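You operate a simulated robot arm through the tools that you are given. There is no shell and no other tool.

You are at the controls of a simulated two-armed robot. One attempt, no reset.

TASK
Put air on the cream block and dab all three cap nuts.
Fine: shut the yellow knob, open the blue one, wet the orange pad in the tin, dab each nut, stand the pad on the tin. Set down upright: orange pad.
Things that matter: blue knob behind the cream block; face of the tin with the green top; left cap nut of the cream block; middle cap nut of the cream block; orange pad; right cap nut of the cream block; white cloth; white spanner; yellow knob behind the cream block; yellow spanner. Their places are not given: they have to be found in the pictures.

The check looks at the end state, three seconds after you hand in, the way a careful person would. Anything else that was tipped, shoved, dropped, spilled or broken makes it a failure. A push-on lid holds only when it is set on centred and level and pressed home; a screw cap is set on level and turned clockwise until tight.

THE ROBOT
Two 7-joint arms with fingered hands on one trunk that stands fixed in place. Base frame: the origin is at the foot of the trunk, x ahead of it, y to its left, z up; the work surface is at about z = 0.88. Units: m, rad, N and s.
The left shoulder is at [0.069, 0.17, 1.201], the right one opposite. With the tool pointing down near the work surface each hand reaches from about 0.32 to 0.76 m from the base axis, measured 20 degrees to its own side. Payload 4 kg a hand.
The TCP of each hand is the grasp point between the finger pads, 0.026 m short of the fingertips. In the tool frame z runs along the fingers and y along their closing line. The gripper opens to 0.132 m. The gripper's body begins 0.073 m behind the TCP. The gripper is a hand of 4 fingers: y runs from the thumb to the fingers, the wrist lies at [0, 0, -0.224] in the tool frame, and closing takes about 1.5 s.
Orientation is told as [roll, pitch, yaw] about the base's x, y, z axes, in that order, counted from this pose: with the fingers straight down and closing along the base's y, the tool's x points along the base's -x, its y along +y and its z along -z.

THE INTERFACE
- The arms move only by the tool arm_command. It takes "left_targets", "right_targets" or both (then of equal length, played together; a hand with none holds still); each is a list of rows, each a list of 7 numbers: the turn, a rotation vector about the base's x, y, z in rad, then the shift along the base's x, y, z in m, then the closure in counts, from 0 (fully open) to 255 (shut). In form: [[ax, ay, az, tx, ty, tz, grip], ...]. A call has 1 to 20 rows; each row shifts and turns the commanded pose from where the row before left it. A row lasts 0.2 s, in which the tool goes at most 0.05 m and 0.15 rad; a call with a longer step from one row to the next is refused whole, and so is a gripper value outside its range. Where a pose cannot be reached the arm comes as near as it can. A force on the tool above 70 N (or 10 N above the force at the start of the call, whichever is more), or a blocked arm, ends the call early, and 0.2 s more pass. The fingers move at their own pace (about 0.108 m/s each) and stop on an object; they squeeze with about 28 N. The grip force told is the motor's: it shows also when the fingers shut on nothing. Time passes only in rows, and 0.2 s behind the last, so rows that do not move let the fingers close. The reply holds the time, the measured pose of the TCP, the force on the tool along the base axes, the opening and the grip force, in the units named above and with some noise, with the torque about the TCP (base axes, N m) and any sound that the robot's microphone picked up, and new pictures: "show" is both (left out), scene, wrist or none (wrist: the cameras of the hands that moved).
- Cameras (640 x 400 px; columns grow to the right, rows downward): "scene" is now at [0.1399, -0.0529, 1.374]; the picture's right is [-0.42, -0.91, 0.00], its down [-0.47, 0.22, -0.85] and it looks along [0.77, -0.36, -0.52] (base axes); focal length 214 px, centre (320, 200). "left" rides on the left gripper at [-0.073, 0.006, -0.094] in its tool frame; the picture's right is [-0.08, -1.00, 0.00], its down [0.79, -0.06, -0.62] and it looks along [0.61, -0.05, 0.79] (tool axes); focal length 230 px, centre (320, 200). "right" rides on the right gripper at [0.073, 0.006, -0.094] in its tool frame; the picture's right is [-0.08, 1.00, 0.00], its down [-0.79, -0.06, -0.62] and it looks along [-0.61, -0.05, 0.79] (tool axes); focal length 230 px, centre (320, 200).
- lift_body(by): slides the trunk up (or, below 0, down) by that many m; the arms and the scene camera ride with it, the base frame stays. It gives what a move gives, with no picture.
- grasp_type(shape, hand): the hand has 4 fingers and takes this shape, open, in about a second: jaw (thumb against the fingers, like two jaws); tri (thumb and two fingers); tip (a fingertip pinch); poke (one finger out to press); point (the index stretched); flat (the hand flat); cup (the hand cupped); fist (a fist). The gripper value then closes the fingers along that shape, each until it touches; the sizes above hold for jaw. It gives what a move gives, with no picture.
- head_to(pan, tilt): turns the head with the scene camera to pan (to the left, within 1.396 rad either way) and tilt (down, from -0.506 to 1.204), counted from straight ahead of the robot. It gives what a move gives, and a new picture of the scene camera.
- probe_pixels(camera, pixels): there is no depth. For up to 12 entries [column, row, z] of the newest picture of that camera ("zoom" is the newest enlarged one), the place [x, y] in the base frame at which the ray of that pixel passes the height z, good to about 0.002 m, but the place of the scene camera against the robot may be out by one fixed shift of up to 0.025 m in any direction. It takes no simulated time.
- enlarge(camera, box): a new picture of the part [left, top, right, bottom] of that camera's present view, enlarged. It takes no simulated time.
- close_job(): hands the job in; it is judged then, once.

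Unless the task says otherwise, let go and move clear before handing in.

The tools are called by a JSON object that holds its "method" and its "body". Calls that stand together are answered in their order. arm_command: Moves the arms, as the interface text tells. Its arguments: {"type":"object","properties":{"left_targets":{"type":"array"},"right_targets":{"type":"array"},"show":{"type":"string","enum":["both","scene","wrist","none"]}},"required":[]} The other tools are called the same way: lift_body (by) slides the trunk up or down; grasp_type (shape, hand) gives the hand a shape; head_to (pan, tilt) turns the head that bears the scene camera; probe_pixels (camera, pixels) gives the place at which the rays of pixels pass given heights; enlarge (camera, box) takes an enlarged picture of a part of a camera's view; close_job () hands the job in.

At the start:

```text
clock: 0.0
left_tool_pos: [0.4601, -0.0087, 1.2373]
left_ee_rot: [0.0, 0.0, 0.0]
left_ft_force: [-0.6, -0.2, -0.2]
left_torque: [0.02, 0.05, 0.02]
left_gripper_width: 0.1314
left_gripper_force: 0.1
left_shape: jaw
right_tool_pos: [0.2531, -0.2968, 1.2875]
right_ee_rot: [0.001, 0.001, 0.002]
right_ft_force: [0.4, 0.3, -0.3]
right_torque: [-0.01, 0.01, 0.01]
right_gripper_width: 0.1317
right_gripper_force: 0.1
right_shape: jaw
trunk travel left (down, up): [-0.214, 0.137]
head pan, tilt: [-0.435, 0.548]
```

scene: 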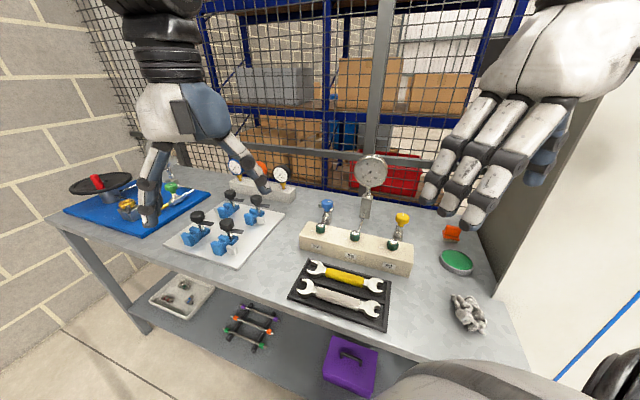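
right: 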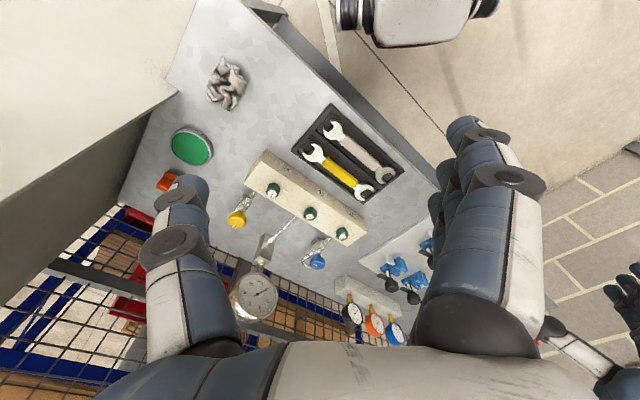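
left: 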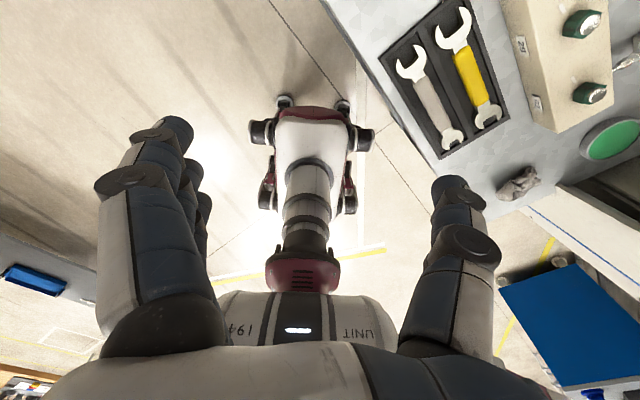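

The scene picture shows the cream block around (355,248) with three cap nuts, a blue knob at (327,205), a yellow knob at (402,220), the green-topped tin at (456,262), and the orange pad at (452,233). I'll enlarge these areas for detail before moving.

{"method": "enlarge", "body": {"camera": "scene", "box": [280, 180, 500, 340]}}

{"method": "enlarge", "body": {"camera": "right", "box": [120, 60, 400, 280]}}

{"method": "probe_pixels", "body": {"camera": "scene", "pixels": [[319, 228, 0.96], [354, 236, 0.96], [392, 245, 0.96], [327, 205, 0.96], [402, 220, 0.96], [452, 233, 0.9], [456, 262, 0.91]]}}

{"method": "probe_pixels", "body": {"camera": "right", "pixels": [[272, 189, 0.96], [310, 213, 0.96], [342, 233, 0.96], [236, 219, 0.96], [317, 262, 0.96], [167, 181, 0.9], [191, 147, 0.91]]}}

```text
2.50 times, centred on (390, 260) of scene
```

zoom: 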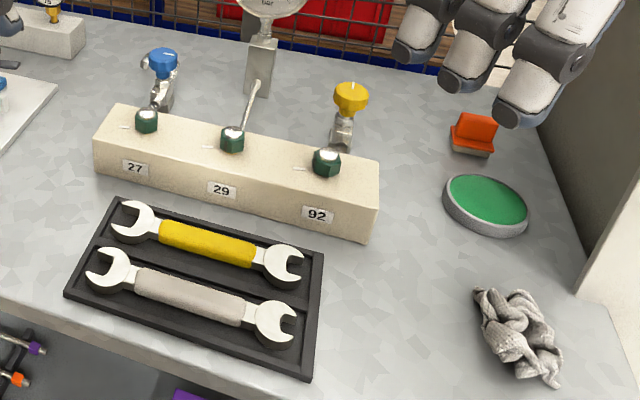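

```text
1.82 times, centred on (260, 170) of right
```

zoom: 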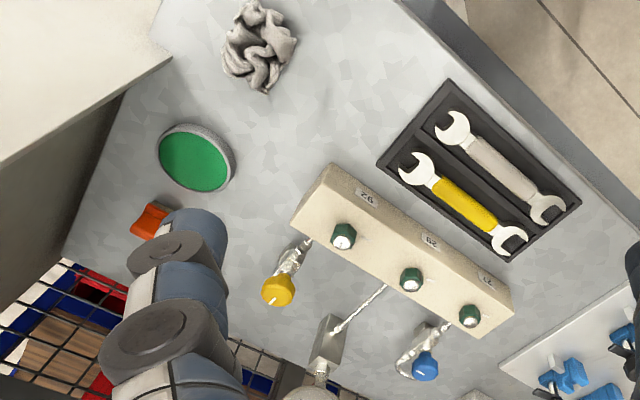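

```text
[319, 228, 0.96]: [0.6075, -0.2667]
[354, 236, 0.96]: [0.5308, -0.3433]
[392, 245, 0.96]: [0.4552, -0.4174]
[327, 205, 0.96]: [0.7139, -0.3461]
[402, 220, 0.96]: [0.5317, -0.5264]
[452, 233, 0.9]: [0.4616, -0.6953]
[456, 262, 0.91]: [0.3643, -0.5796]
```

```text
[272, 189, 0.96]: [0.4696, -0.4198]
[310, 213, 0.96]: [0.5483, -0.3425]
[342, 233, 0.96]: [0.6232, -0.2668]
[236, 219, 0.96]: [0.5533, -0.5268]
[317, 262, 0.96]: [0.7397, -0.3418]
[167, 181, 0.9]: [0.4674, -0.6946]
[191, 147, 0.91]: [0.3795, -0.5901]
```

The three dark-green cap nuts, the two knobs, the orange pad with its tan foot, and the open-looking green disc in the grey tin all show clearly in the zooms. I'll zoom tighter on the knobs and the tin/pad, and aim the head towards them.

{"method": "head_to", "body": {"pan": -0.75, "tilt": 0.65}}

{"method": "enlarge", "body": {"camera": "right", "box": [200, 170, 360, 280]}}

{"method": "enlarge", "body": {"camera": "right", "box": [140, 110, 240, 200]}}

```text
clock: 0.8
left_tool_pos: [0.4596, -0.0081, 1.2372]
left_ee_rot: [0.0, 0.001, 0.0]
left_ft_force: [0.1, -0.2, -0.6]
left_torque: [0.0, 0.01, 0.01]
left_gripper_width: 0.1318
left_gripper_force: 0.0
left_shape: jaw
right_tool_pos: [0.2529, -0.2974, 1.2871]
right_ee_rot: [-0.001, 0.0, 0.002]
right_ft_force: [0.5, -0.1, -0.3]
right_torque: [-0.04, 0.02, 0.02]
right_gripper_width: 0.1318
right_gripper_force: 0.1
right_shape: jaw
trunk travel left (down, up): [-0.214, 0.137]
head pan, tilt: [-0.75, 0.649]
```

scene: 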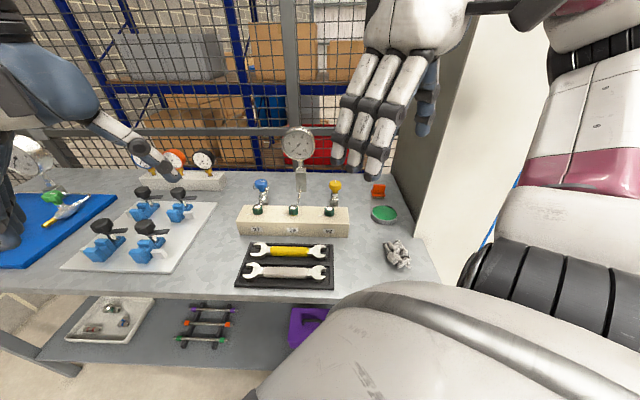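

```text
3.64 times, centred on (280, 225) of right
```

zoom: 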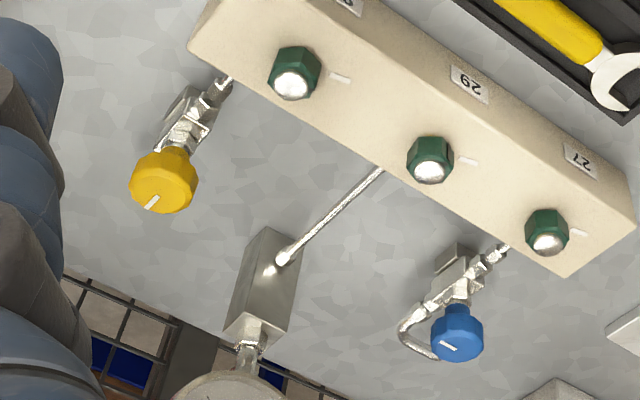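

```text
4.44 times, centred on (190, 155) of right
```

zoom: 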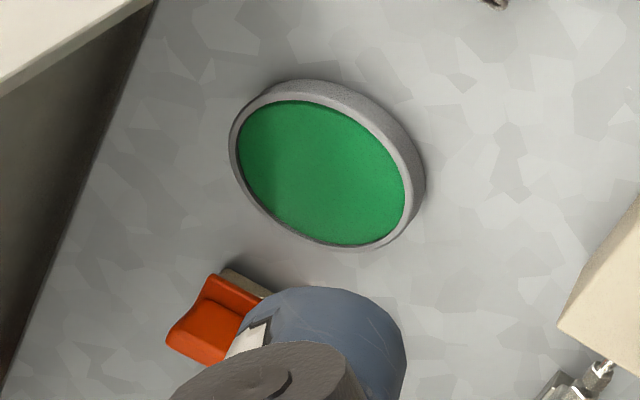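

The knobs are upright with white pointer marks on top, and the block runs at about 45° to the base axes. I'll bring the right hand to a viewing pose, yawed -45° so its camera looks squarely at the block, and triangulate from there.

{"method": "arm_command", "body": {"right_targets": [[0, 0, -0.131, 0.0357, 0, -0.0146, 0], [0, 0, -0.131, 0.0357, 0, -0.0146, 0], [0, 0, -0.131, 0.0357, 0, -0.0146, 0], [0, 0, -0.131, 0.0357, 0, -0.0146, 0], [0, 0, -0.131, 0.0357, 0, -0.0146, 0], [0, 0, -0.13, 0.0357, 0, -0.0146, 0], [0, 0, 0, 0, 0, 0, 0]], "show": "both"}}

```text
clock: 2.4
left_tool_pos: [0.46, -0.0096, 1.2369]
left_ee_rot: [0.0, -0.001, 0.0]
left_ft_force: [-0.2, 0.2, 0.5]
left_torque: [0.03, 0.0, -0.01]
left_gripper_width: 0.1317
left_gripper_force: 0.1
left_shape: jaw
right_tool_pos: [0.4651, -0.2938, 1.1996]
right_ee_rot: [0.003, 0.001, -0.785]
right_ft_force: [0.2, 0.0, 0.4]
right_torque: [-0.02, -0.01, 0.0]
right_gripper_width: 0.1321
right_gripper_force: 0.1
right_shape: jaw
trunk travel left (down, up): [-0.214, 0.137]
head pan, tilt: [-0.75, 0.649]
```

scene: 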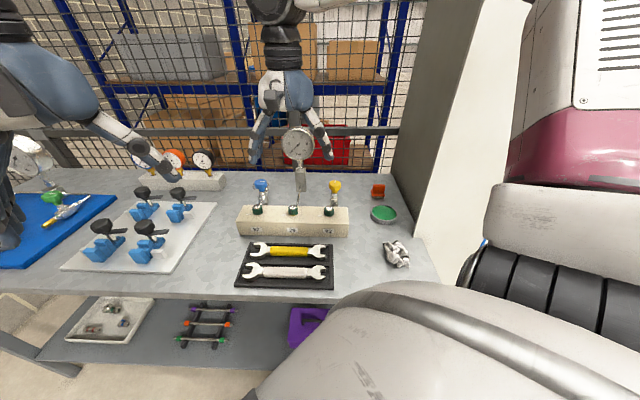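
right: 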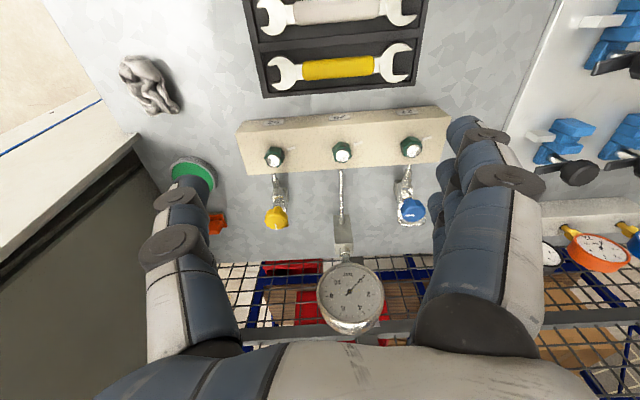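

The block, knobs and gauge are now in squared-up view (gauge at (350,293), yellow knob (276,216), blue knob (411,211)). I'll zoom in and probe for triangulation.

{"method": "enlarge", "body": {"camera": "right", "box": [230, 100, 450, 240]}}

{"method": "enlarge", "body": {"camera": "right", "box": [300, 240, 400, 340]}}

{"method": "enlarge", "body": {"camera": "right", "box": [110, 40, 250, 250]}}

{"method": "enlarge", "body": {"camera": "scene", "box": [220, 110, 440, 290]}}

```text
2.86 times, centred on (340, 170) of right
```

zoom: 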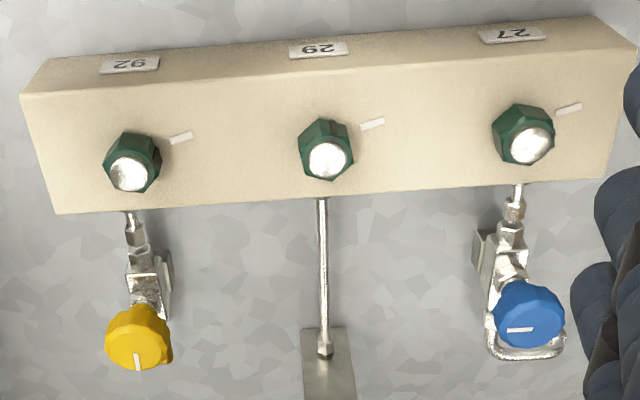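

```text
4.00 times, centred on (350, 290) of right
```

zoom: 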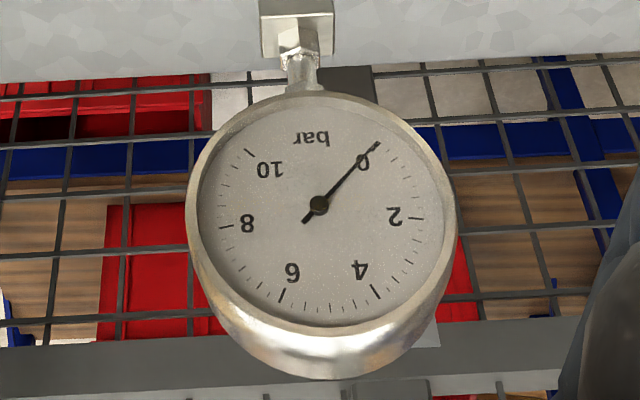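

```text
1.90 times, centred on (180, 145) of right
```

zoom: 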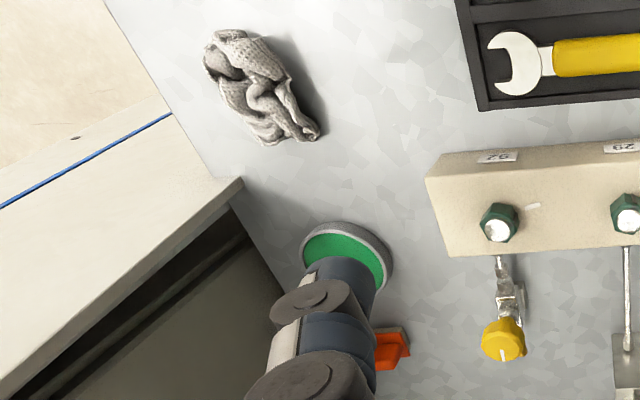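

```text
2.22 times, centred on (330, 200) of scene
```

zoom: 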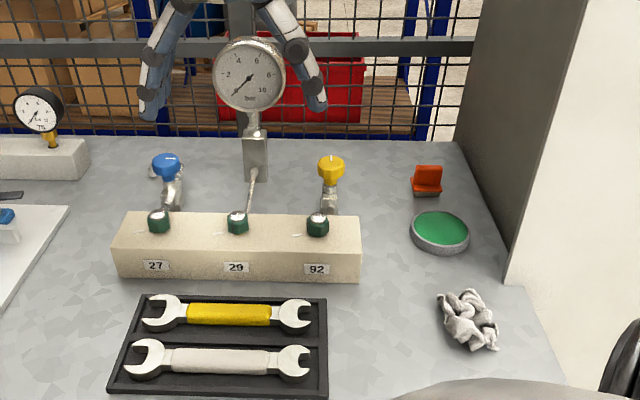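

The gauge reads 0; the blue mark lies crosswise (shut) and the yellow mark points rearward along its line (open), so each needs about a quarter turn. I'll probe the same features in this view to triangulate against the first one.

{"method": "probe_pixels", "body": {"camera": "right", "pixels": [[275, 157, 0.96], [343, 155, 0.96], [412, 149, 0.96], [276, 216, 0.96], [412, 211, 0.96], [275, 157, 0.9], [276, 216, 0.9], [412, 211, 0.9], [350, 292, 1.05], [343, 247, 0.96], [216, 224, 0.9], [193, 170, 0.9]]}}

{"method": "probe_pixels", "body": {"camera": "scene", "pixels": [[258, 209, 0.96], [293, 210, 0.96], [329, 210, 0.96], [261, 184, 0.96], [335, 185, 0.96], [378, 190, 0.9], [383, 213, 0.9], [298, 145, 1.05], [335, 185, 0.9], [261, 184, 0.9]]}}

```text
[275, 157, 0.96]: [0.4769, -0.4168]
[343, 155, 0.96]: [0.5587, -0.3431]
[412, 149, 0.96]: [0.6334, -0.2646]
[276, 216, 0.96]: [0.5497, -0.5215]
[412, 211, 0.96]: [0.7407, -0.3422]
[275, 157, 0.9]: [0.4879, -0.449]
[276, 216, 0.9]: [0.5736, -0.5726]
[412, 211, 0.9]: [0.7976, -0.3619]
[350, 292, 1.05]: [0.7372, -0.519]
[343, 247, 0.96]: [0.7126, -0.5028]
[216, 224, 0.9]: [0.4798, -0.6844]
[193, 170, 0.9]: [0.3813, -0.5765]
```

```text
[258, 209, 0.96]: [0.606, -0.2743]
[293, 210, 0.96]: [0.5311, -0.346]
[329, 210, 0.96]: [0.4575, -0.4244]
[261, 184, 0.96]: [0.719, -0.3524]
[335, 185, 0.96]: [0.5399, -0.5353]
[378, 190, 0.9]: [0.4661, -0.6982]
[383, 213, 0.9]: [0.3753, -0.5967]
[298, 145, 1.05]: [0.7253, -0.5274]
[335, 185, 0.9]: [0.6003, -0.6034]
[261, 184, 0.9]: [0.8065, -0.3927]
```

Triangulation puts the knobs' tops near z≈0.96 (yellow ≈(0.551,-0.523), blue ≈(0.740,-0.342)) and the nut tops near z≈0.945. I'll check where the cabinet's corner (135,138) stands on the table edge before moving toward the pad and tin.

{"method": "probe_pixels", "body": {"camera": "right", "pixels": [[135, 138, 0.88], [157, 187, 0.88], [275, 236, 0.88], [245, 265, 0.88], [345, 257, 0.88], [150, 85, 0.88], [262, 90, 0.88], [415, 85, 0.88]]}}

{"method": "probe_pixels", "body": {"camera": "scene", "pixels": [[414, 233, 0.88], [393, 172, 0.88], [397, 254, 0.88], [302, 200, 0.88], [378, 196, 0.88], [383, 220, 0.88]]}}

```text
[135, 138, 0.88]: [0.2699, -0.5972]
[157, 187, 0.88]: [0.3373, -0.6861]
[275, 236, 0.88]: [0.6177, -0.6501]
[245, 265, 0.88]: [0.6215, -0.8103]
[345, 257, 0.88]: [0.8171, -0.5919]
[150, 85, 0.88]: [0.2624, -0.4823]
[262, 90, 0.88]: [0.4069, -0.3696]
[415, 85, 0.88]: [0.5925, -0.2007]
```

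```text
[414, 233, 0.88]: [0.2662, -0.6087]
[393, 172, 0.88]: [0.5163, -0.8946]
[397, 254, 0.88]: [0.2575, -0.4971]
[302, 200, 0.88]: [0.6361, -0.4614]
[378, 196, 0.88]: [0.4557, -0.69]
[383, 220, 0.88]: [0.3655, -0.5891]
```

The cabinet's corner sits at about (0.27,-0.60) and its side runs off along (0.65,-0.76), roughly 0.09 m beyond the pad and tin. I'll move the right hand to look at the tin and pad from yaw -90°, staying well clear of the cabinet.

{"method": "arm_command", "body": {"right_targets": [[0, 0, -0.131, -0.0075, -0.0243, 0, 0], [0, 0, -0.131, -0.0075, -0.0243, 0, 0], [0, 0, -0.131, -0.0075, -0.0243, 0, 0], [0, 0, -0.131, -0.0075, -0.0243, 0, 0], [0, 0, -0.131, -0.0075, -0.0243, 0, 0], [0, 0, -0.131, -0.0075, -0.0243, 0, 0], [0, 0, 0, 0, 0, 0, 0]], "show": "both"}}

{"method": "enlarge", "body": {"camera": "right", "box": [200, 100, 440, 250]}}

```text
clock: 4.0
left_tool_pos: [0.4607, -0.0091, 1.2367]
left_ee_rot: [0.0, 0.001, 0.0]
left_ft_force: [-0.1, 0.3, 0.5]
left_torque: [-0.04, 0.01, -0.04]
left_gripper_width: 0.1318
left_gripper_force: 0.2
left_shape: jaw
right_tool_pos: [0.4208, -0.4399, 1.2029]
right_ee_rot: [0.002, 0.0, -1.572]
right_ft_force: [0.2, 1.3, -0.2]
right_torque: [-0.04, 0.01, 0.01]
right_gripper_width: 0.1321
right_gripper_force: 0.0
right_shape: jaw
trunk travel left (down, up): [-0.214, 0.137]
head pan, tilt: [-0.75, 0.649]
```

scene: 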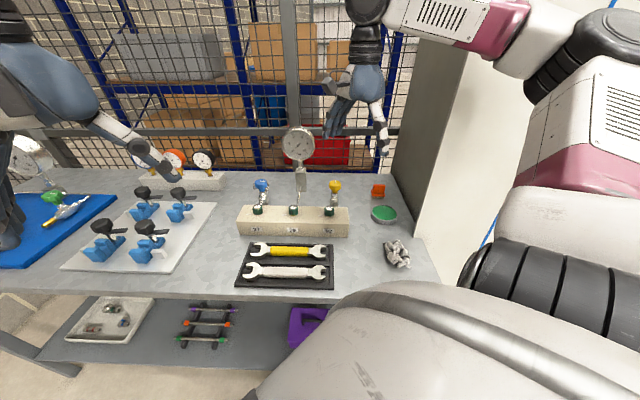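
right: 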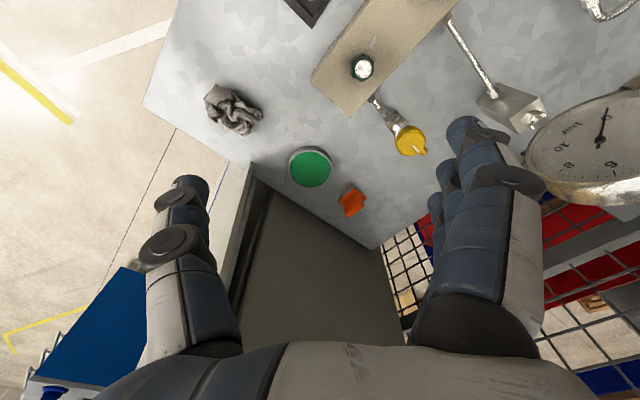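

```text
2.67 times, centred on (320, 175) of right
```

zoom: 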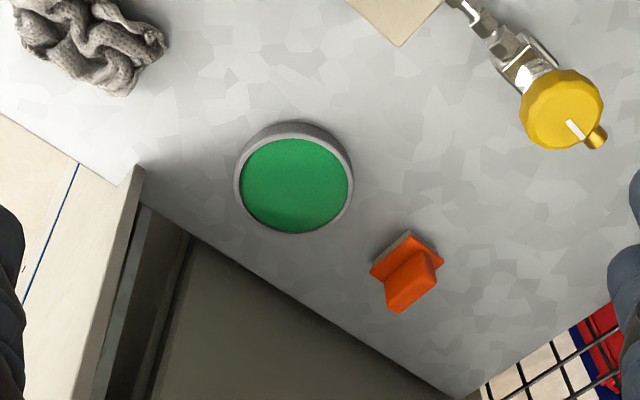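

The tin (310,167) and pad (351,202) are now unobstructed: the pad has an orange fin-like grip on an orange cap with a tan foot. I'll zoom closer on each.

{"method": "enlarge", "body": {"camera": "right", "box": [326, 176, 374, 224]}}

{"method": "probe_pixels", "body": {"camera": "zoom", "pixels": [[320, 200, 0.88], [320, 200, 0.9], [320, 200, 0.92]]}}

{"method": "enlarge", "body": {"camera": "right", "box": [280, 140, 340, 195]}}

{"method": "enlarge", "body": {"camera": "scene", "box": [360, 170, 420, 230]}}

{"method": "enlarge", "body": {"camera": "right", "box": [380, 80, 440, 170]}}

```text
8.33 times, centred on (350, 200) of right
```

zoom: 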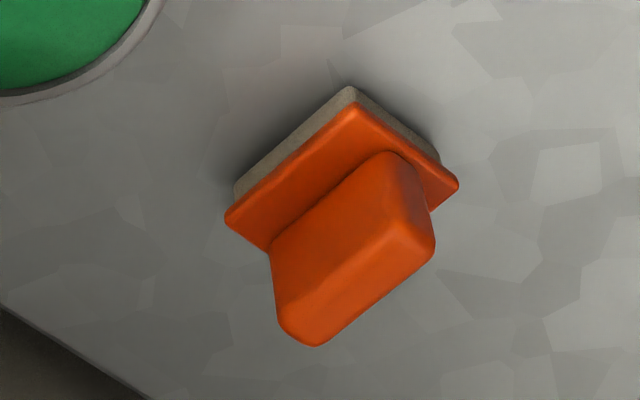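

```text
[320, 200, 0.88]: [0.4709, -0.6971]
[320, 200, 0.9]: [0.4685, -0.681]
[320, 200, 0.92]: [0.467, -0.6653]
```

```text
7.27 times, centred on (310, 168) of right
```

zoom: 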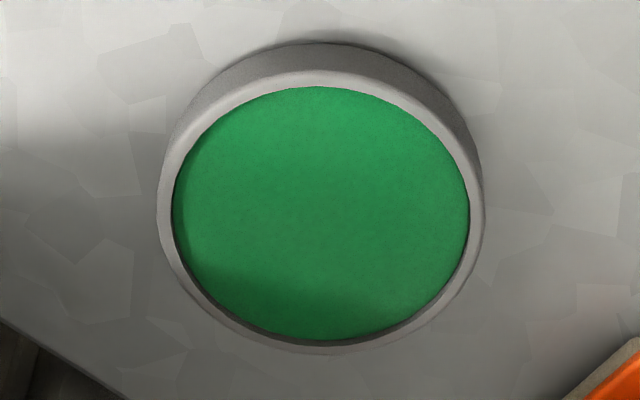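

```text
6.67 times, centred on (390, 200) of scene
```

zoom: 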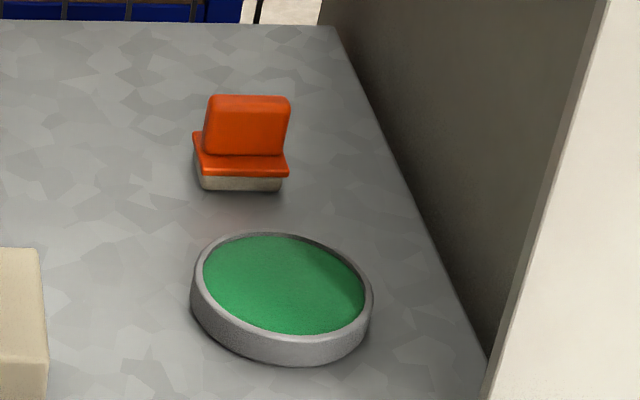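

```text
4.44 times, centred on (410, 125) of right
```

zoom: 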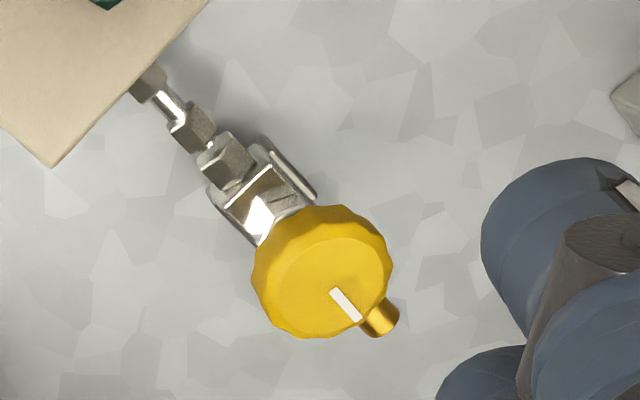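

The pad's fin runs parallel to the block and the foot sits flat; the tin's green face is slightly recessed in its rim. I'll probe precise pixels for the yellow knob's top, right nut, tin centre and pad corners in this view.

{"method": "probe_pixels", "body": {"camera": "right", "pixels": [[412.7, 140.7, 0.96], [412.7, 140.7, 0.9], [361.5, 69, 0.94], [361.5, 69, 0.9], [310.2, 169.5, 0.9], [310.2, 169.5, 0.88], [353.6, 188, 0.893], [339, 201.8, 0.893], [366.8, 198.2, 0.893], [352, 212.5, 0.893]]}}

{"method": "enlarge", "body": {"camera": "right", "box": [340, 40, 440, 170]}}

```text
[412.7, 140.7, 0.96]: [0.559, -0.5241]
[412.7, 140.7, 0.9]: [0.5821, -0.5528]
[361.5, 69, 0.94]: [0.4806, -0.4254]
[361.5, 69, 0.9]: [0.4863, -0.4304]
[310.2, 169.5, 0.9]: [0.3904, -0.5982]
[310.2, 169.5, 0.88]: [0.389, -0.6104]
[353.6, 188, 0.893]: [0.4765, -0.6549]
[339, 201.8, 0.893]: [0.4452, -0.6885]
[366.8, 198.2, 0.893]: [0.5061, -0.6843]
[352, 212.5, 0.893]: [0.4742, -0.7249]
```

```text
3.08 times, centred on (390, 105) of right
```

zoom: 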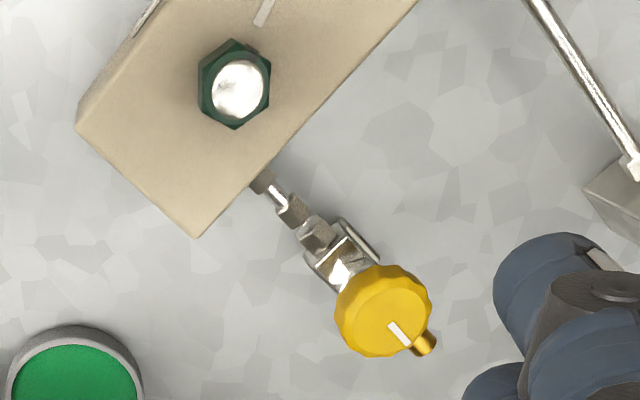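

The views agree on yellow knob ≈(0.553,-0.522, top ≈0.97), pad centre ≈(0.476,-0.688) with its fin along ~46°, and tin centre ≈(0.390,-0.598). I'll turn the right hand to yaw 0 and come up behind and above the yellow knob along the camera's line of sight.

{"method": "arm_command", "body": {"right_targets": [[0, 0, 0.143, 0.0045, -0.0073, -0.0103, 0], [0, 0, 0.143, 0.0045, -0.0073, -0.0103, 0], [0, 0, 0.143, 0.0045, -0.0073, -0.0103, 0], [0, 0, 0.143, 0.0045, -0.0073, -0.0103, 0], [0, 0, 0.143, 0.0045, -0.0073, -0.0103, 0], [0, 0, 0.143, 0.0045, -0.0073, -0.0103, 0], [0, 0, 0.143, 0.0045, -0.0073, -0.0103, 0], [0, 0, 0.143, 0.0045, -0.0073, -0.0103, 0], [0, 0, 0.143, 0.0045, -0.0073, -0.0103, 0], [0, 0, 0.143, 0.0045, -0.0073, -0.0103, 0], [0, 0, 0.143, 0.0045, -0.0073, -0.0103, 0], [0, 0, 0, 0, 0, 0, 0]], "show": "both"}}

{"method": "enlarge", "body": {"camera": "right", "box": [220, 100, 440, 280]}}

```text
clock: 6.6
left_tool_pos: [0.4602, -0.0092, 1.2378]
left_ee_rot: [-0.001, 0.001, 0.002]
left_ft_force: [-0.1, -0.1, 0.4]
left_torque: [0.0, 0.0, -0.02]
left_gripper_width: 0.1317
left_gripper_force: 0.0
left_shape: jaw
right_tool_pos: [0.4706, -0.522, 1.0858]
right_ee_rot: [0.0, -0.001, 0.002]
right_ft_force: [0.0, -0.1, 0.4]
right_torque: [-0.03, -0.01, -0.01]
right_gripper_width: 0.1319
right_gripper_force: 0.1
right_shape: jaw
trunk travel left (down, up): [-0.214, 0.137]
head pan, tilt: [-0.75, 0.649]
```

scene: 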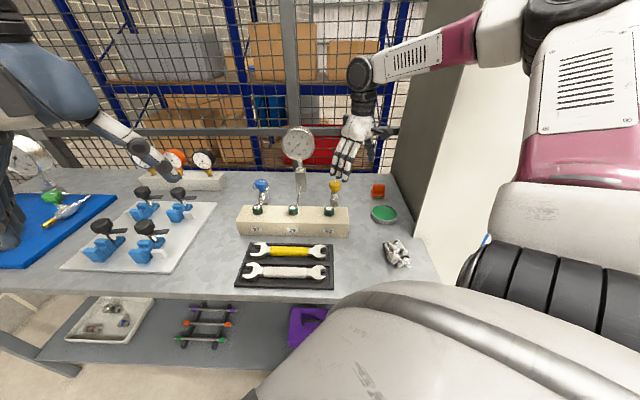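
right: 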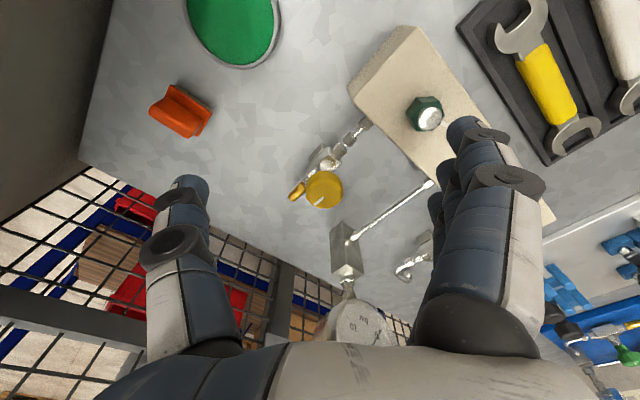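

```text
2.22 times, centred on (330, 190) of right
```

zoom: 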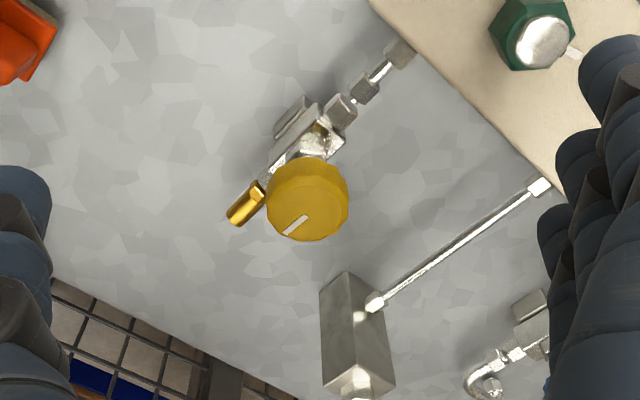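

The knob shows at about (324,192), close to the picture centre, with the mark along the line. I'll probe it at several heights.

{"method": "enlarge", "body": {"camera": "right", "box": [290, 160, 360, 215]}}

{"method": "probe_pixels", "body": {"camera": "zoom", "pixels": [[320, 200, 0.96], [320, 200, 0.97], [320, 200, 0.98], [320, 200, 0.88]]}}

```text
7.27 times, centred on (325, 188) of right
```

zoom: 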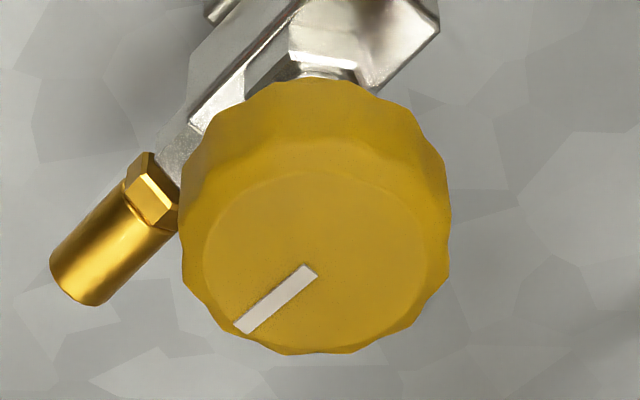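

```text
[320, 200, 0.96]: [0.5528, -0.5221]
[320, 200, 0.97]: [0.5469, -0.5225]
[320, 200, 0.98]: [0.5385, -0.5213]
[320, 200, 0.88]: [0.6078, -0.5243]
```

The knob's top face centre at (324.6,196.5) triangulates to ≈(0.554,-0.521,0.972), about 42 mm across and 24 mm high. I'll move directly above it and then down so the fingertips straddle it.

{"method": "arm_command", "body": {"right_targets": [[0, 0, 0, 0.028, 0.0003, -0.012, 0], [0, 0, 0, 0.028, 0.0003, -0.012, 0], [0, 0, 0, 0.0274, 0.0004, -0.012, 0], [0, 0, 0, 0, 0, -0.015, 0], [0, 0, 0, 0, 0, 0, 0]], "show": "both"}}

{"method": "enlarge", "body": {"camera": "right", "box": [220, 60, 440, 240]}}

```text
clock: 7.8
left_tool_pos: [0.4612, -0.0087, 1.2376]
left_ee_rot: [0.001, 0.0, 0.002]
left_ft_force: [-0.1, 0.0, 0.0]
left_torque: [-0.01, 0.02, 0.01]
left_gripper_width: 0.1317
left_gripper_force: 0.2
left_shape: jaw
right_tool_pos: [0.5563, -0.5215, 1.0357]
right_ee_rot: [0.001, -0.001, 0.002]
right_ft_force: [0.0, 0.8, 0.0]
right_torque: [0.01, -0.01, 0.0]
right_gripper_width: 0.1321
right_gripper_force: 0.0
right_shape: jaw
trunk travel left (down, up): [-0.214, 0.137]
head pan, tilt: [-0.75, 0.649]
```

scene: 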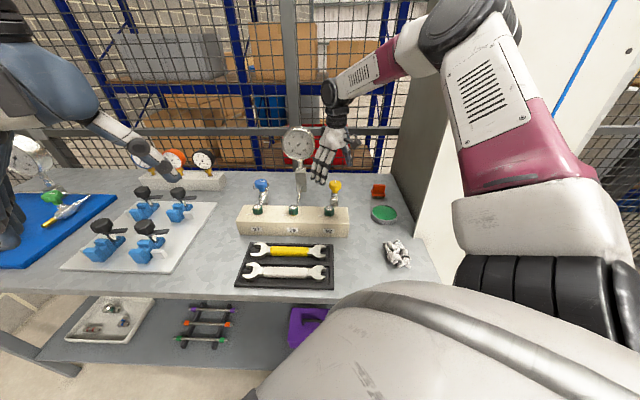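
right: 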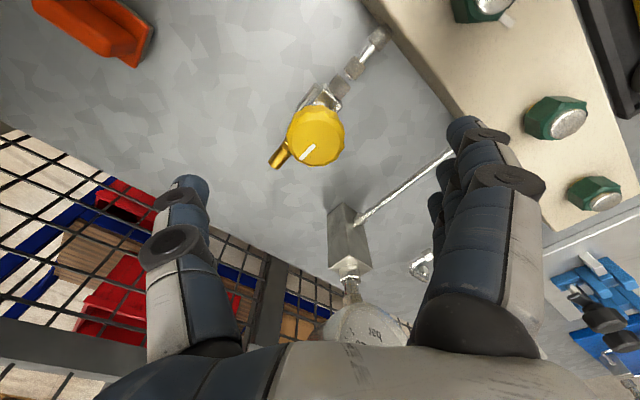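

```text
2.22 times, centred on (330, 150) of right
```

zoom: 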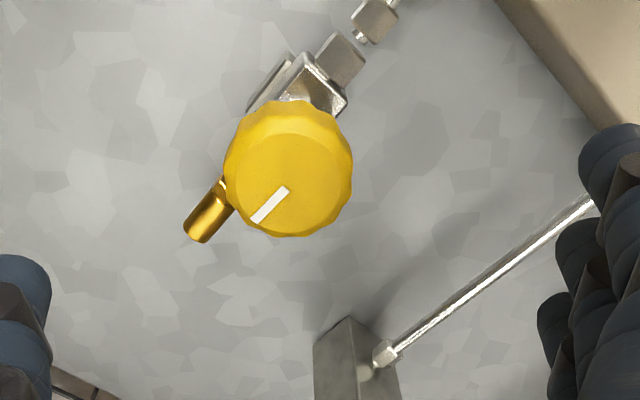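

The knob's top face is at about (315,144) from directly overhead. I'll probe it at the likely heights to correct the centring before going down.

{"method": "probe_pixels", "body": {"camera": "right", "pixels": [[315.1, 144.1, 0.965], [315.1, 144.1, 0.972], [315.1, 144.1, 0.98], [320, 200, 1.0357]]}}

{"method": "enlarge", "body": {"camera": "right", "box": [280, 100, 350, 170]}}

```text
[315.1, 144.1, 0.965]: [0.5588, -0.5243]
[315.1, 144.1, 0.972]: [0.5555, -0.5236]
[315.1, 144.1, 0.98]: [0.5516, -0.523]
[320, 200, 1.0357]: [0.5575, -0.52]
```

```text
5.71 times, centred on (315, 135) of right
```

zoom: 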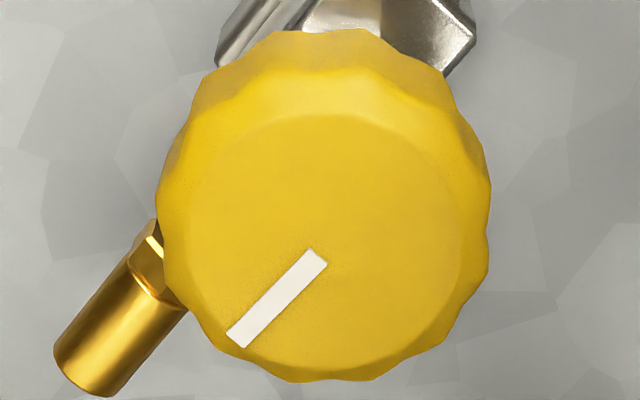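

The knob centre comes out at about (0.553,-0.523) with its top at ≈0.976. I'll lower the TCP to z≈0.978 so the fingertips reach about 20 mm down its side, and look before closing.

{"method": "arm_command", "body": {"right_targets": [[0, 0, 0, -0.0033, -0.0015, -0.02, 0], [0, 0, 0, 0, 0, -0.02, 0], [0, 0, 0, 0, 0, -0.0177, 0], [0, 0, 0, 0, 0, 0, 0]], "show": "both"}}

{"method": "enlarge", "body": {"camera": "scene", "box": [280, 130, 380, 230]}}

```text
clock: 8.8
left_tool_pos: [0.4608, -0.0083, 1.2377]
left_ee_rot: [-0.001, -0.004, -0.001]
left_ft_force: [0.7, -0.3, 0.1]
left_torque: [-0.01, 0.02, 0.0]
left_gripper_width: 0.1318
left_gripper_force: 0.0
left_shape: jaw
right_tool_pos: [0.5514, -0.5221, 0.9795]
right_ee_rot: [-0.001, -0.002, 0.001]
right_ft_force: [-0.3, -0.6, -0.8]
right_torque: [-0.02, 0.0, 0.01]
right_gripper_width: 0.1318
right_gripper_force: 0.0
right_shape: jaw
trunk travel left (down, up): [-0.214, 0.137]
head pan, tilt: [-0.75, 0.649]
```

scene: 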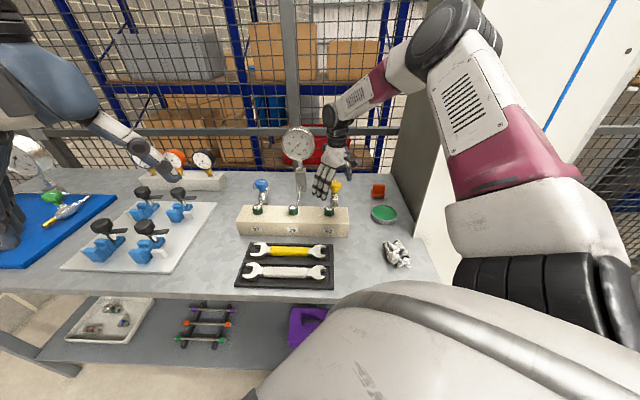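
right: 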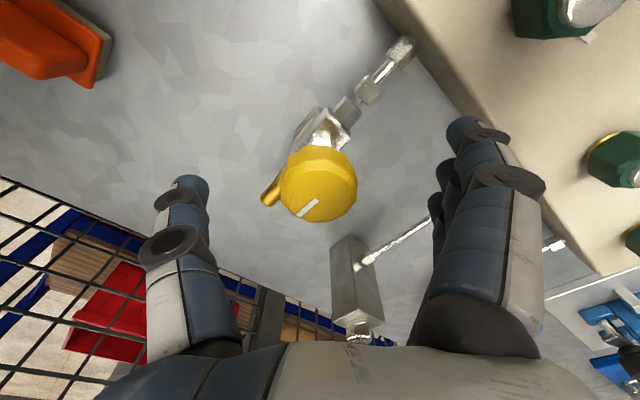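

```text
4.00 times, centred on (330, 180) of scene
```

zoom: 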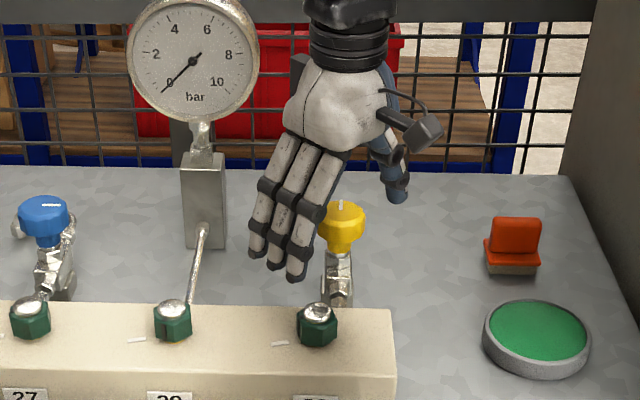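

The knob's top sits almost at the picture centre (319,190), between thumb and fingers, and no contact force shows. I'll close the hand on it.

{"method": "arm_command", "body": {"right_targets": [[0, 0, 0, 0, 0, 0, 120], [0, 0, 0, 0, 0, 0, 180], [0, 0, 0, 0, 0, 0, 255], [0, 0, 0, 0, 0, 0, 255], [0, 0, 0, 0, 0, 0, 255], [0, 0, 0, 0, 0, 0, 255], [0, 0, 0, 0, 0, 0, 255], [0, 0, 0, 0, 0, 0, 255]], "show": "both"}}

{"method": "enlarge", "body": {"camera": "scene", "box": [280, 130, 380, 230]}}

{"method": "enlarge", "body": {"camera": "right", "box": [240, 100, 400, 260]}}

```text
clock: 10.6
left_tool_pos: [0.461, -0.0094, 1.237]
left_ee_rot: [0.0, 0.0, -0.001]
left_ft_force: [-0.4, -0.3, -0.1]
left_torque: [-0.01, -0.04, 0.0]
left_gripper_width: 0.1317
left_gripper_force: 0.1
left_shape: jaw
right_tool_pos: [0.5519, -0.5228, 0.9788]
right_ee_rot: [-0.001, 0.002, 0.002]
right_ft_force: [-0.8, -0.8, -2.1]
right_torque: [0.05, 0.01, 0.02]
right_gripper_width: 0.0265
right_gripper_force: 27.8
right_shape: jaw
trunk travel left (down, up): [-0.214, 0.137]
head pan, tilt: [-0.75, 0.649]
```

scene: 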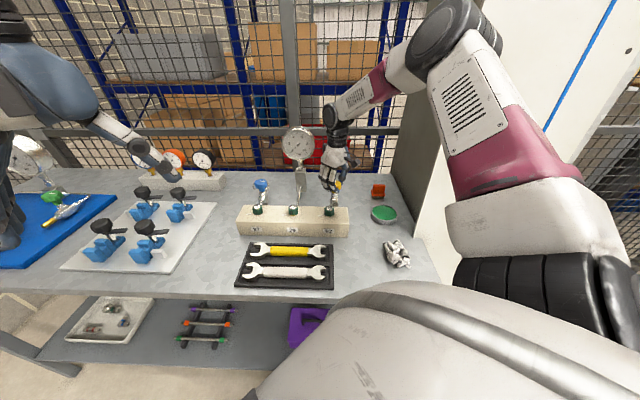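
right: 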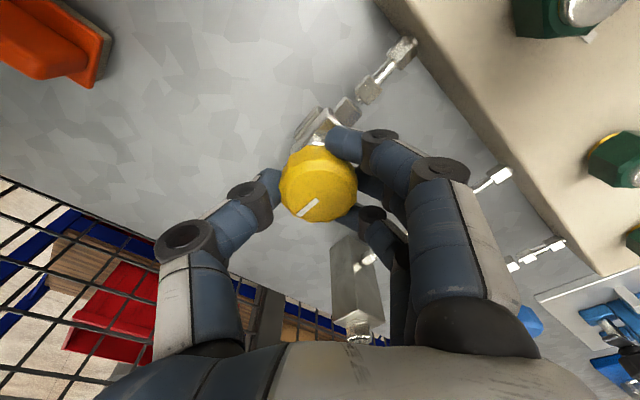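

```text
4.00 times, centred on (330, 180) of scene
```

zoom: 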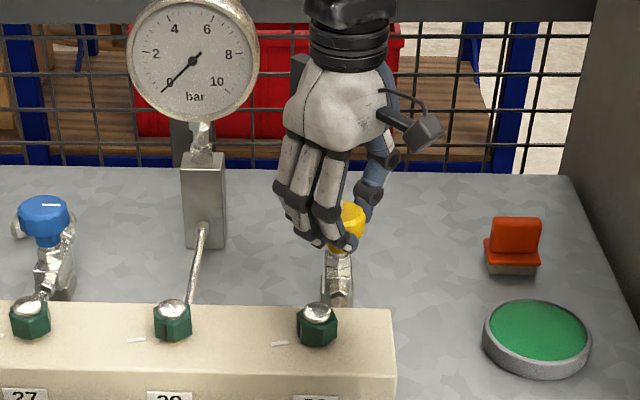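

```text
2.50 times, centred on (320, 180) of right
```

zoom: 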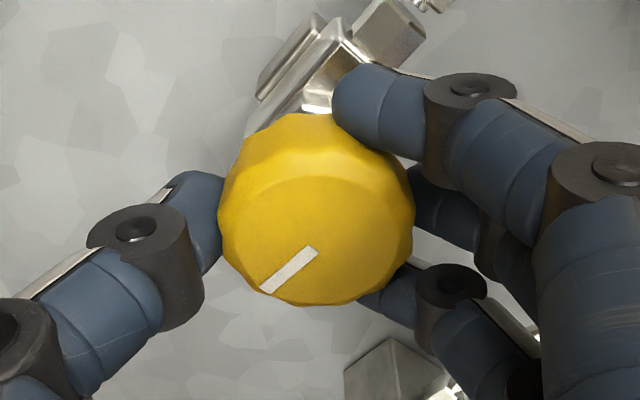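

The thumb and three fingers wrap the knob well (grip 27.8 N). I'll turn it clockwise about vertical by half of the quarter turn first and check the mark and torque.

{"method": "arm_command", "body": {"right_targets": [[0, 0, -0.12, 0, 0, 0, 255], [0, 0, -0.12, 0, 0, 0, 255], [0, 0, -0.12, 0, 0, 0, 255], [0, 0, -0.12, 0, 0, 0, 255], [0, 0, -0.12, 0, 0, 0, 255], [0, 0, -0.12, 0, 0, 0, 255], [0, 0, 0, 0, 0, 0, 255]], "show": "both"}}

{"method": "enlarge", "body": {"camera": "scene", "box": [280, 130, 380, 230]}}

{"method": "enlarge", "body": {"camera": "right", "box": [240, 100, 400, 260]}}

```text
clock: 12.2
left_tool_pos: [0.4596, -0.008, 1.2368]
left_ee_rot: [-0.001, -0.002, 0.0]
left_ft_force: [1.0, -0.1, -0.2]
left_torque: [-0.03, 0.01, -0.01]
left_gripper_width: 0.1317
left_gripper_force: 0.0
left_shape: jaw
right_tool_pos: [0.5526, -0.5223, 0.978]
right_ee_rot: [0.002, -0.002, -0.72]
right_ft_force: [2.0, -2.8, 7.0]
right_torque: [-0.05, -0.05, 0.08]
right_gripper_width: 0.0268
right_gripper_force: 27.9
right_shape: jaw
trunk travel left (down, up): [-0.214, 0.137]
head pan, tilt: [-0.75, 0.649]
```

scene: 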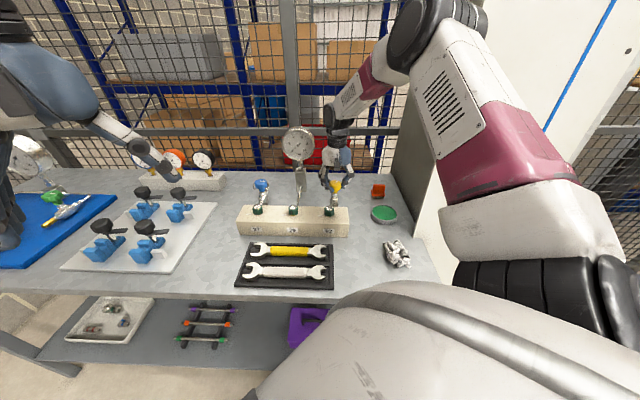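
right: 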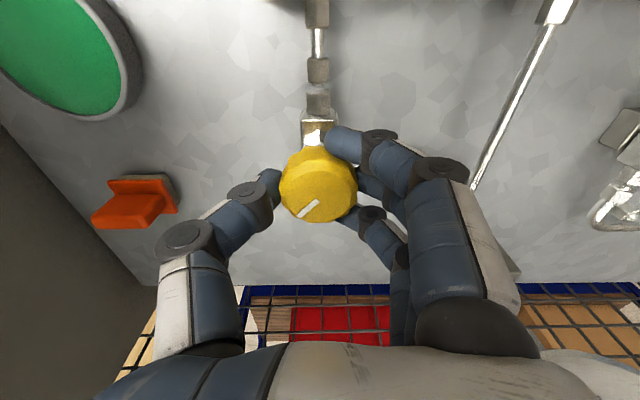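

```text
4.00 times, centred on (330, 180) of scene
```

zoom: 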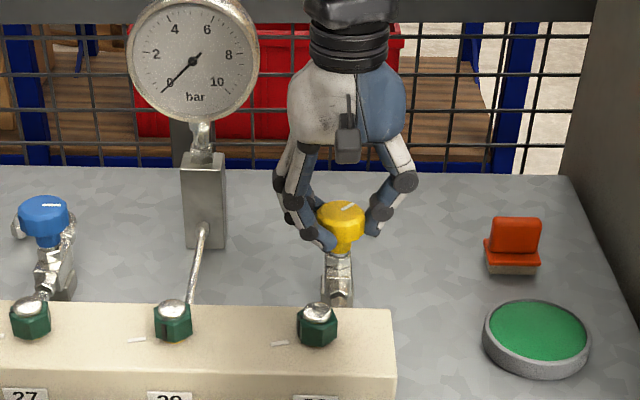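

```text
2.50 times, centred on (320, 180) of right
```

zoom: 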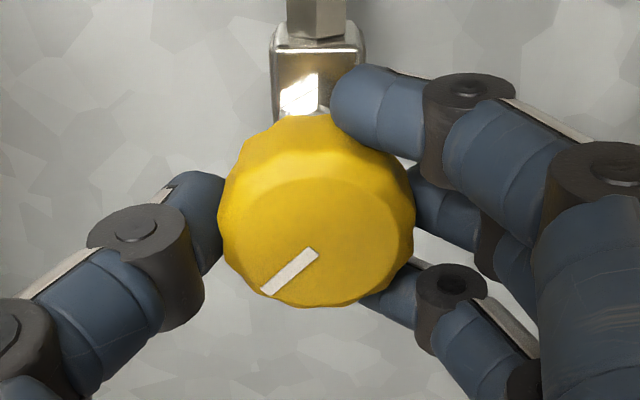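

The knob turns rigidly with the hand (mark moved ~41°, torque small). I'll turn the remaining ~0.85 rad to complete the quarter turn.

{"method": "arm_command", "body": {"right_targets": [[0, 0, -0.1214, 0, 0, 0, 255], [0, 0, -0.1214, 0, 0, 0, 255], [0, 0, -0.1214, 0, 0, 0, 255], [0, 0, -0.1214, 0, 0, 0, 255], [0, 0, -0.1214, 0, 0, 0, 255], [0, 0, -0.1214, 0, 0, 0, 255], [0, 0, -0.1214, 0, 0, 0, 255], [0, 0, 0, 0, 0, 0, 255]], "show": "both"}}

{"method": "enlarge", "body": {"camera": "scene", "box": [280, 130, 380, 230]}}

{"method": "enlarge", "body": {"camera": "right", "box": [240, 100, 400, 260]}}

```text
clock: 14.0
left_tool_pos: [0.461, -0.0092, 1.2382]
left_ee_rot: [0.0, -0.003, -0.001]
left_ft_force: [0.7, -0.4, 0.2]
left_torque: [-0.01, 0.0, -0.01]
left_gripper_width: 0.1319
left_gripper_force: 0.1
left_shape: jaw
right_tool_pos: [0.5504, -0.5229, 0.9778]
right_ee_rot: [0.002, 0.0, -1.569]
right_ft_force: [4.7, -5.1, 10.9]
right_torque: [-0.09, -0.19, 0.44]
right_gripper_width: 0.0271
right_gripper_force: 27.9
right_shape: jaw
trunk travel left (down, up): [-0.214, 0.137]
head pan, tilt: [-0.75, 0.649]
```

scene: 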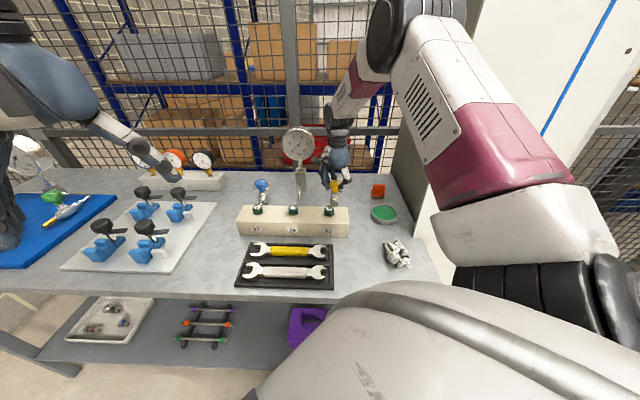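
right: 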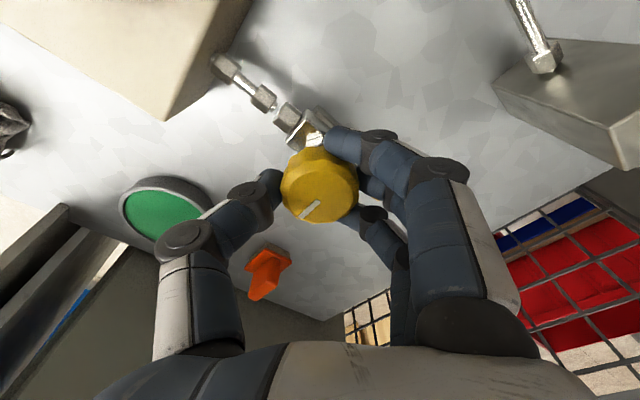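

```text
4.00 times, centred on (330, 180) of scene
```

zoom: 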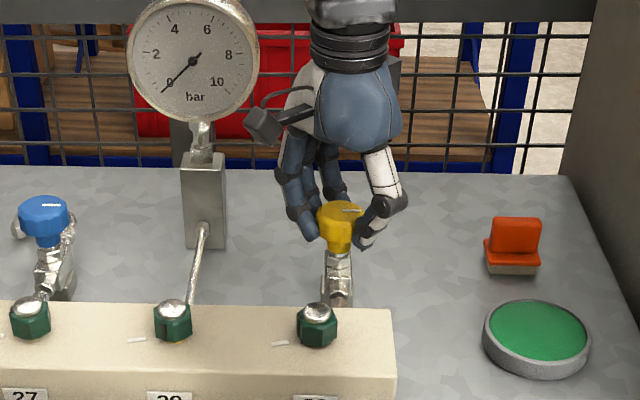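

```text
2.50 times, centred on (320, 180) of right
```

zoom: 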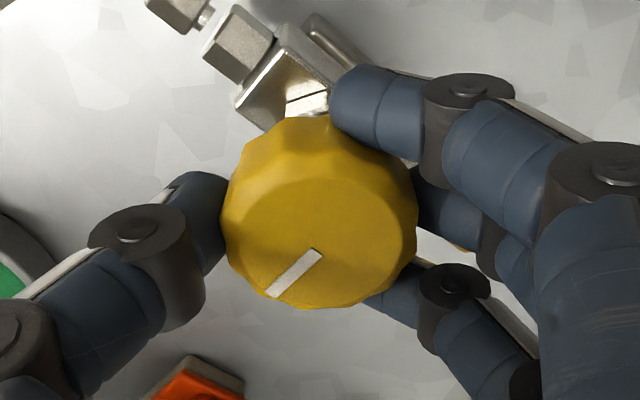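

The mark now points crosswise like the blue one and the torque rose to 0.44 N·m, suggesting the stop. I'll nudge a little further to make sure it is fully shut.

{"method": "arm_command", "body": {"right_targets": [[0, 0, -0.05, 0, 0, 0, 255], [0, 0, -0.05, 0, 0, 0, 255], [0, 0, 0, 0, 0, 0, 255]], "show": "wrist"}}

{"method": "enlarge", "body": {"camera": "right", "box": [240, 100, 400, 260]}}

```text
clock: 14.8
left_tool_pos: [0.46, -0.0081, 1.2381]
left_ee_rot: [0.0, -0.002, 0.001]
left_ft_force: [-0.7, 0.2, 0.4]
left_torque: [0.0, -0.02, 0.0]
left_gripper_width: 0.132
left_gripper_force: 0.0
left_shape: jaw
right_tool_pos: [0.5517, -0.5222, 0.9785]
right_ee_rot: [0.002, -0.001, -1.668]
right_ft_force: [5.5, -5.5, 11.2]
right_torque: [-0.11, -0.12, 0.79]
right_gripper_width: 0.0271
right_gripper_force: 28.0
right_shape: jaw
trunk travel left (down, up): [-0.214, 0.137]
head pan, tilt: [-0.75, 0.649]
```

right: 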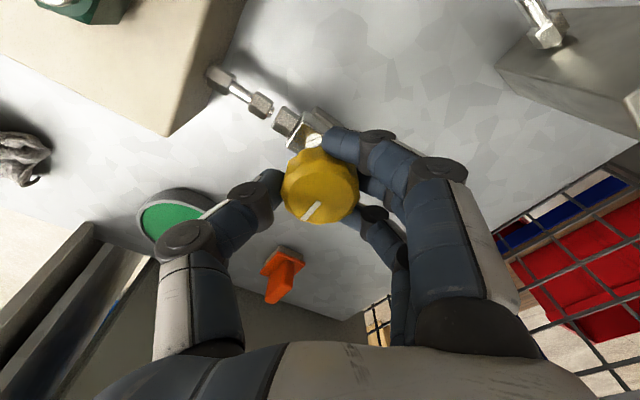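

```text
2.50 times, centred on (320, 180) of right
```

zoom: 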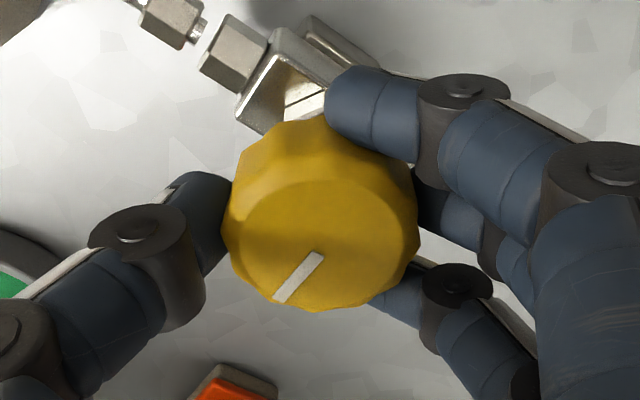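

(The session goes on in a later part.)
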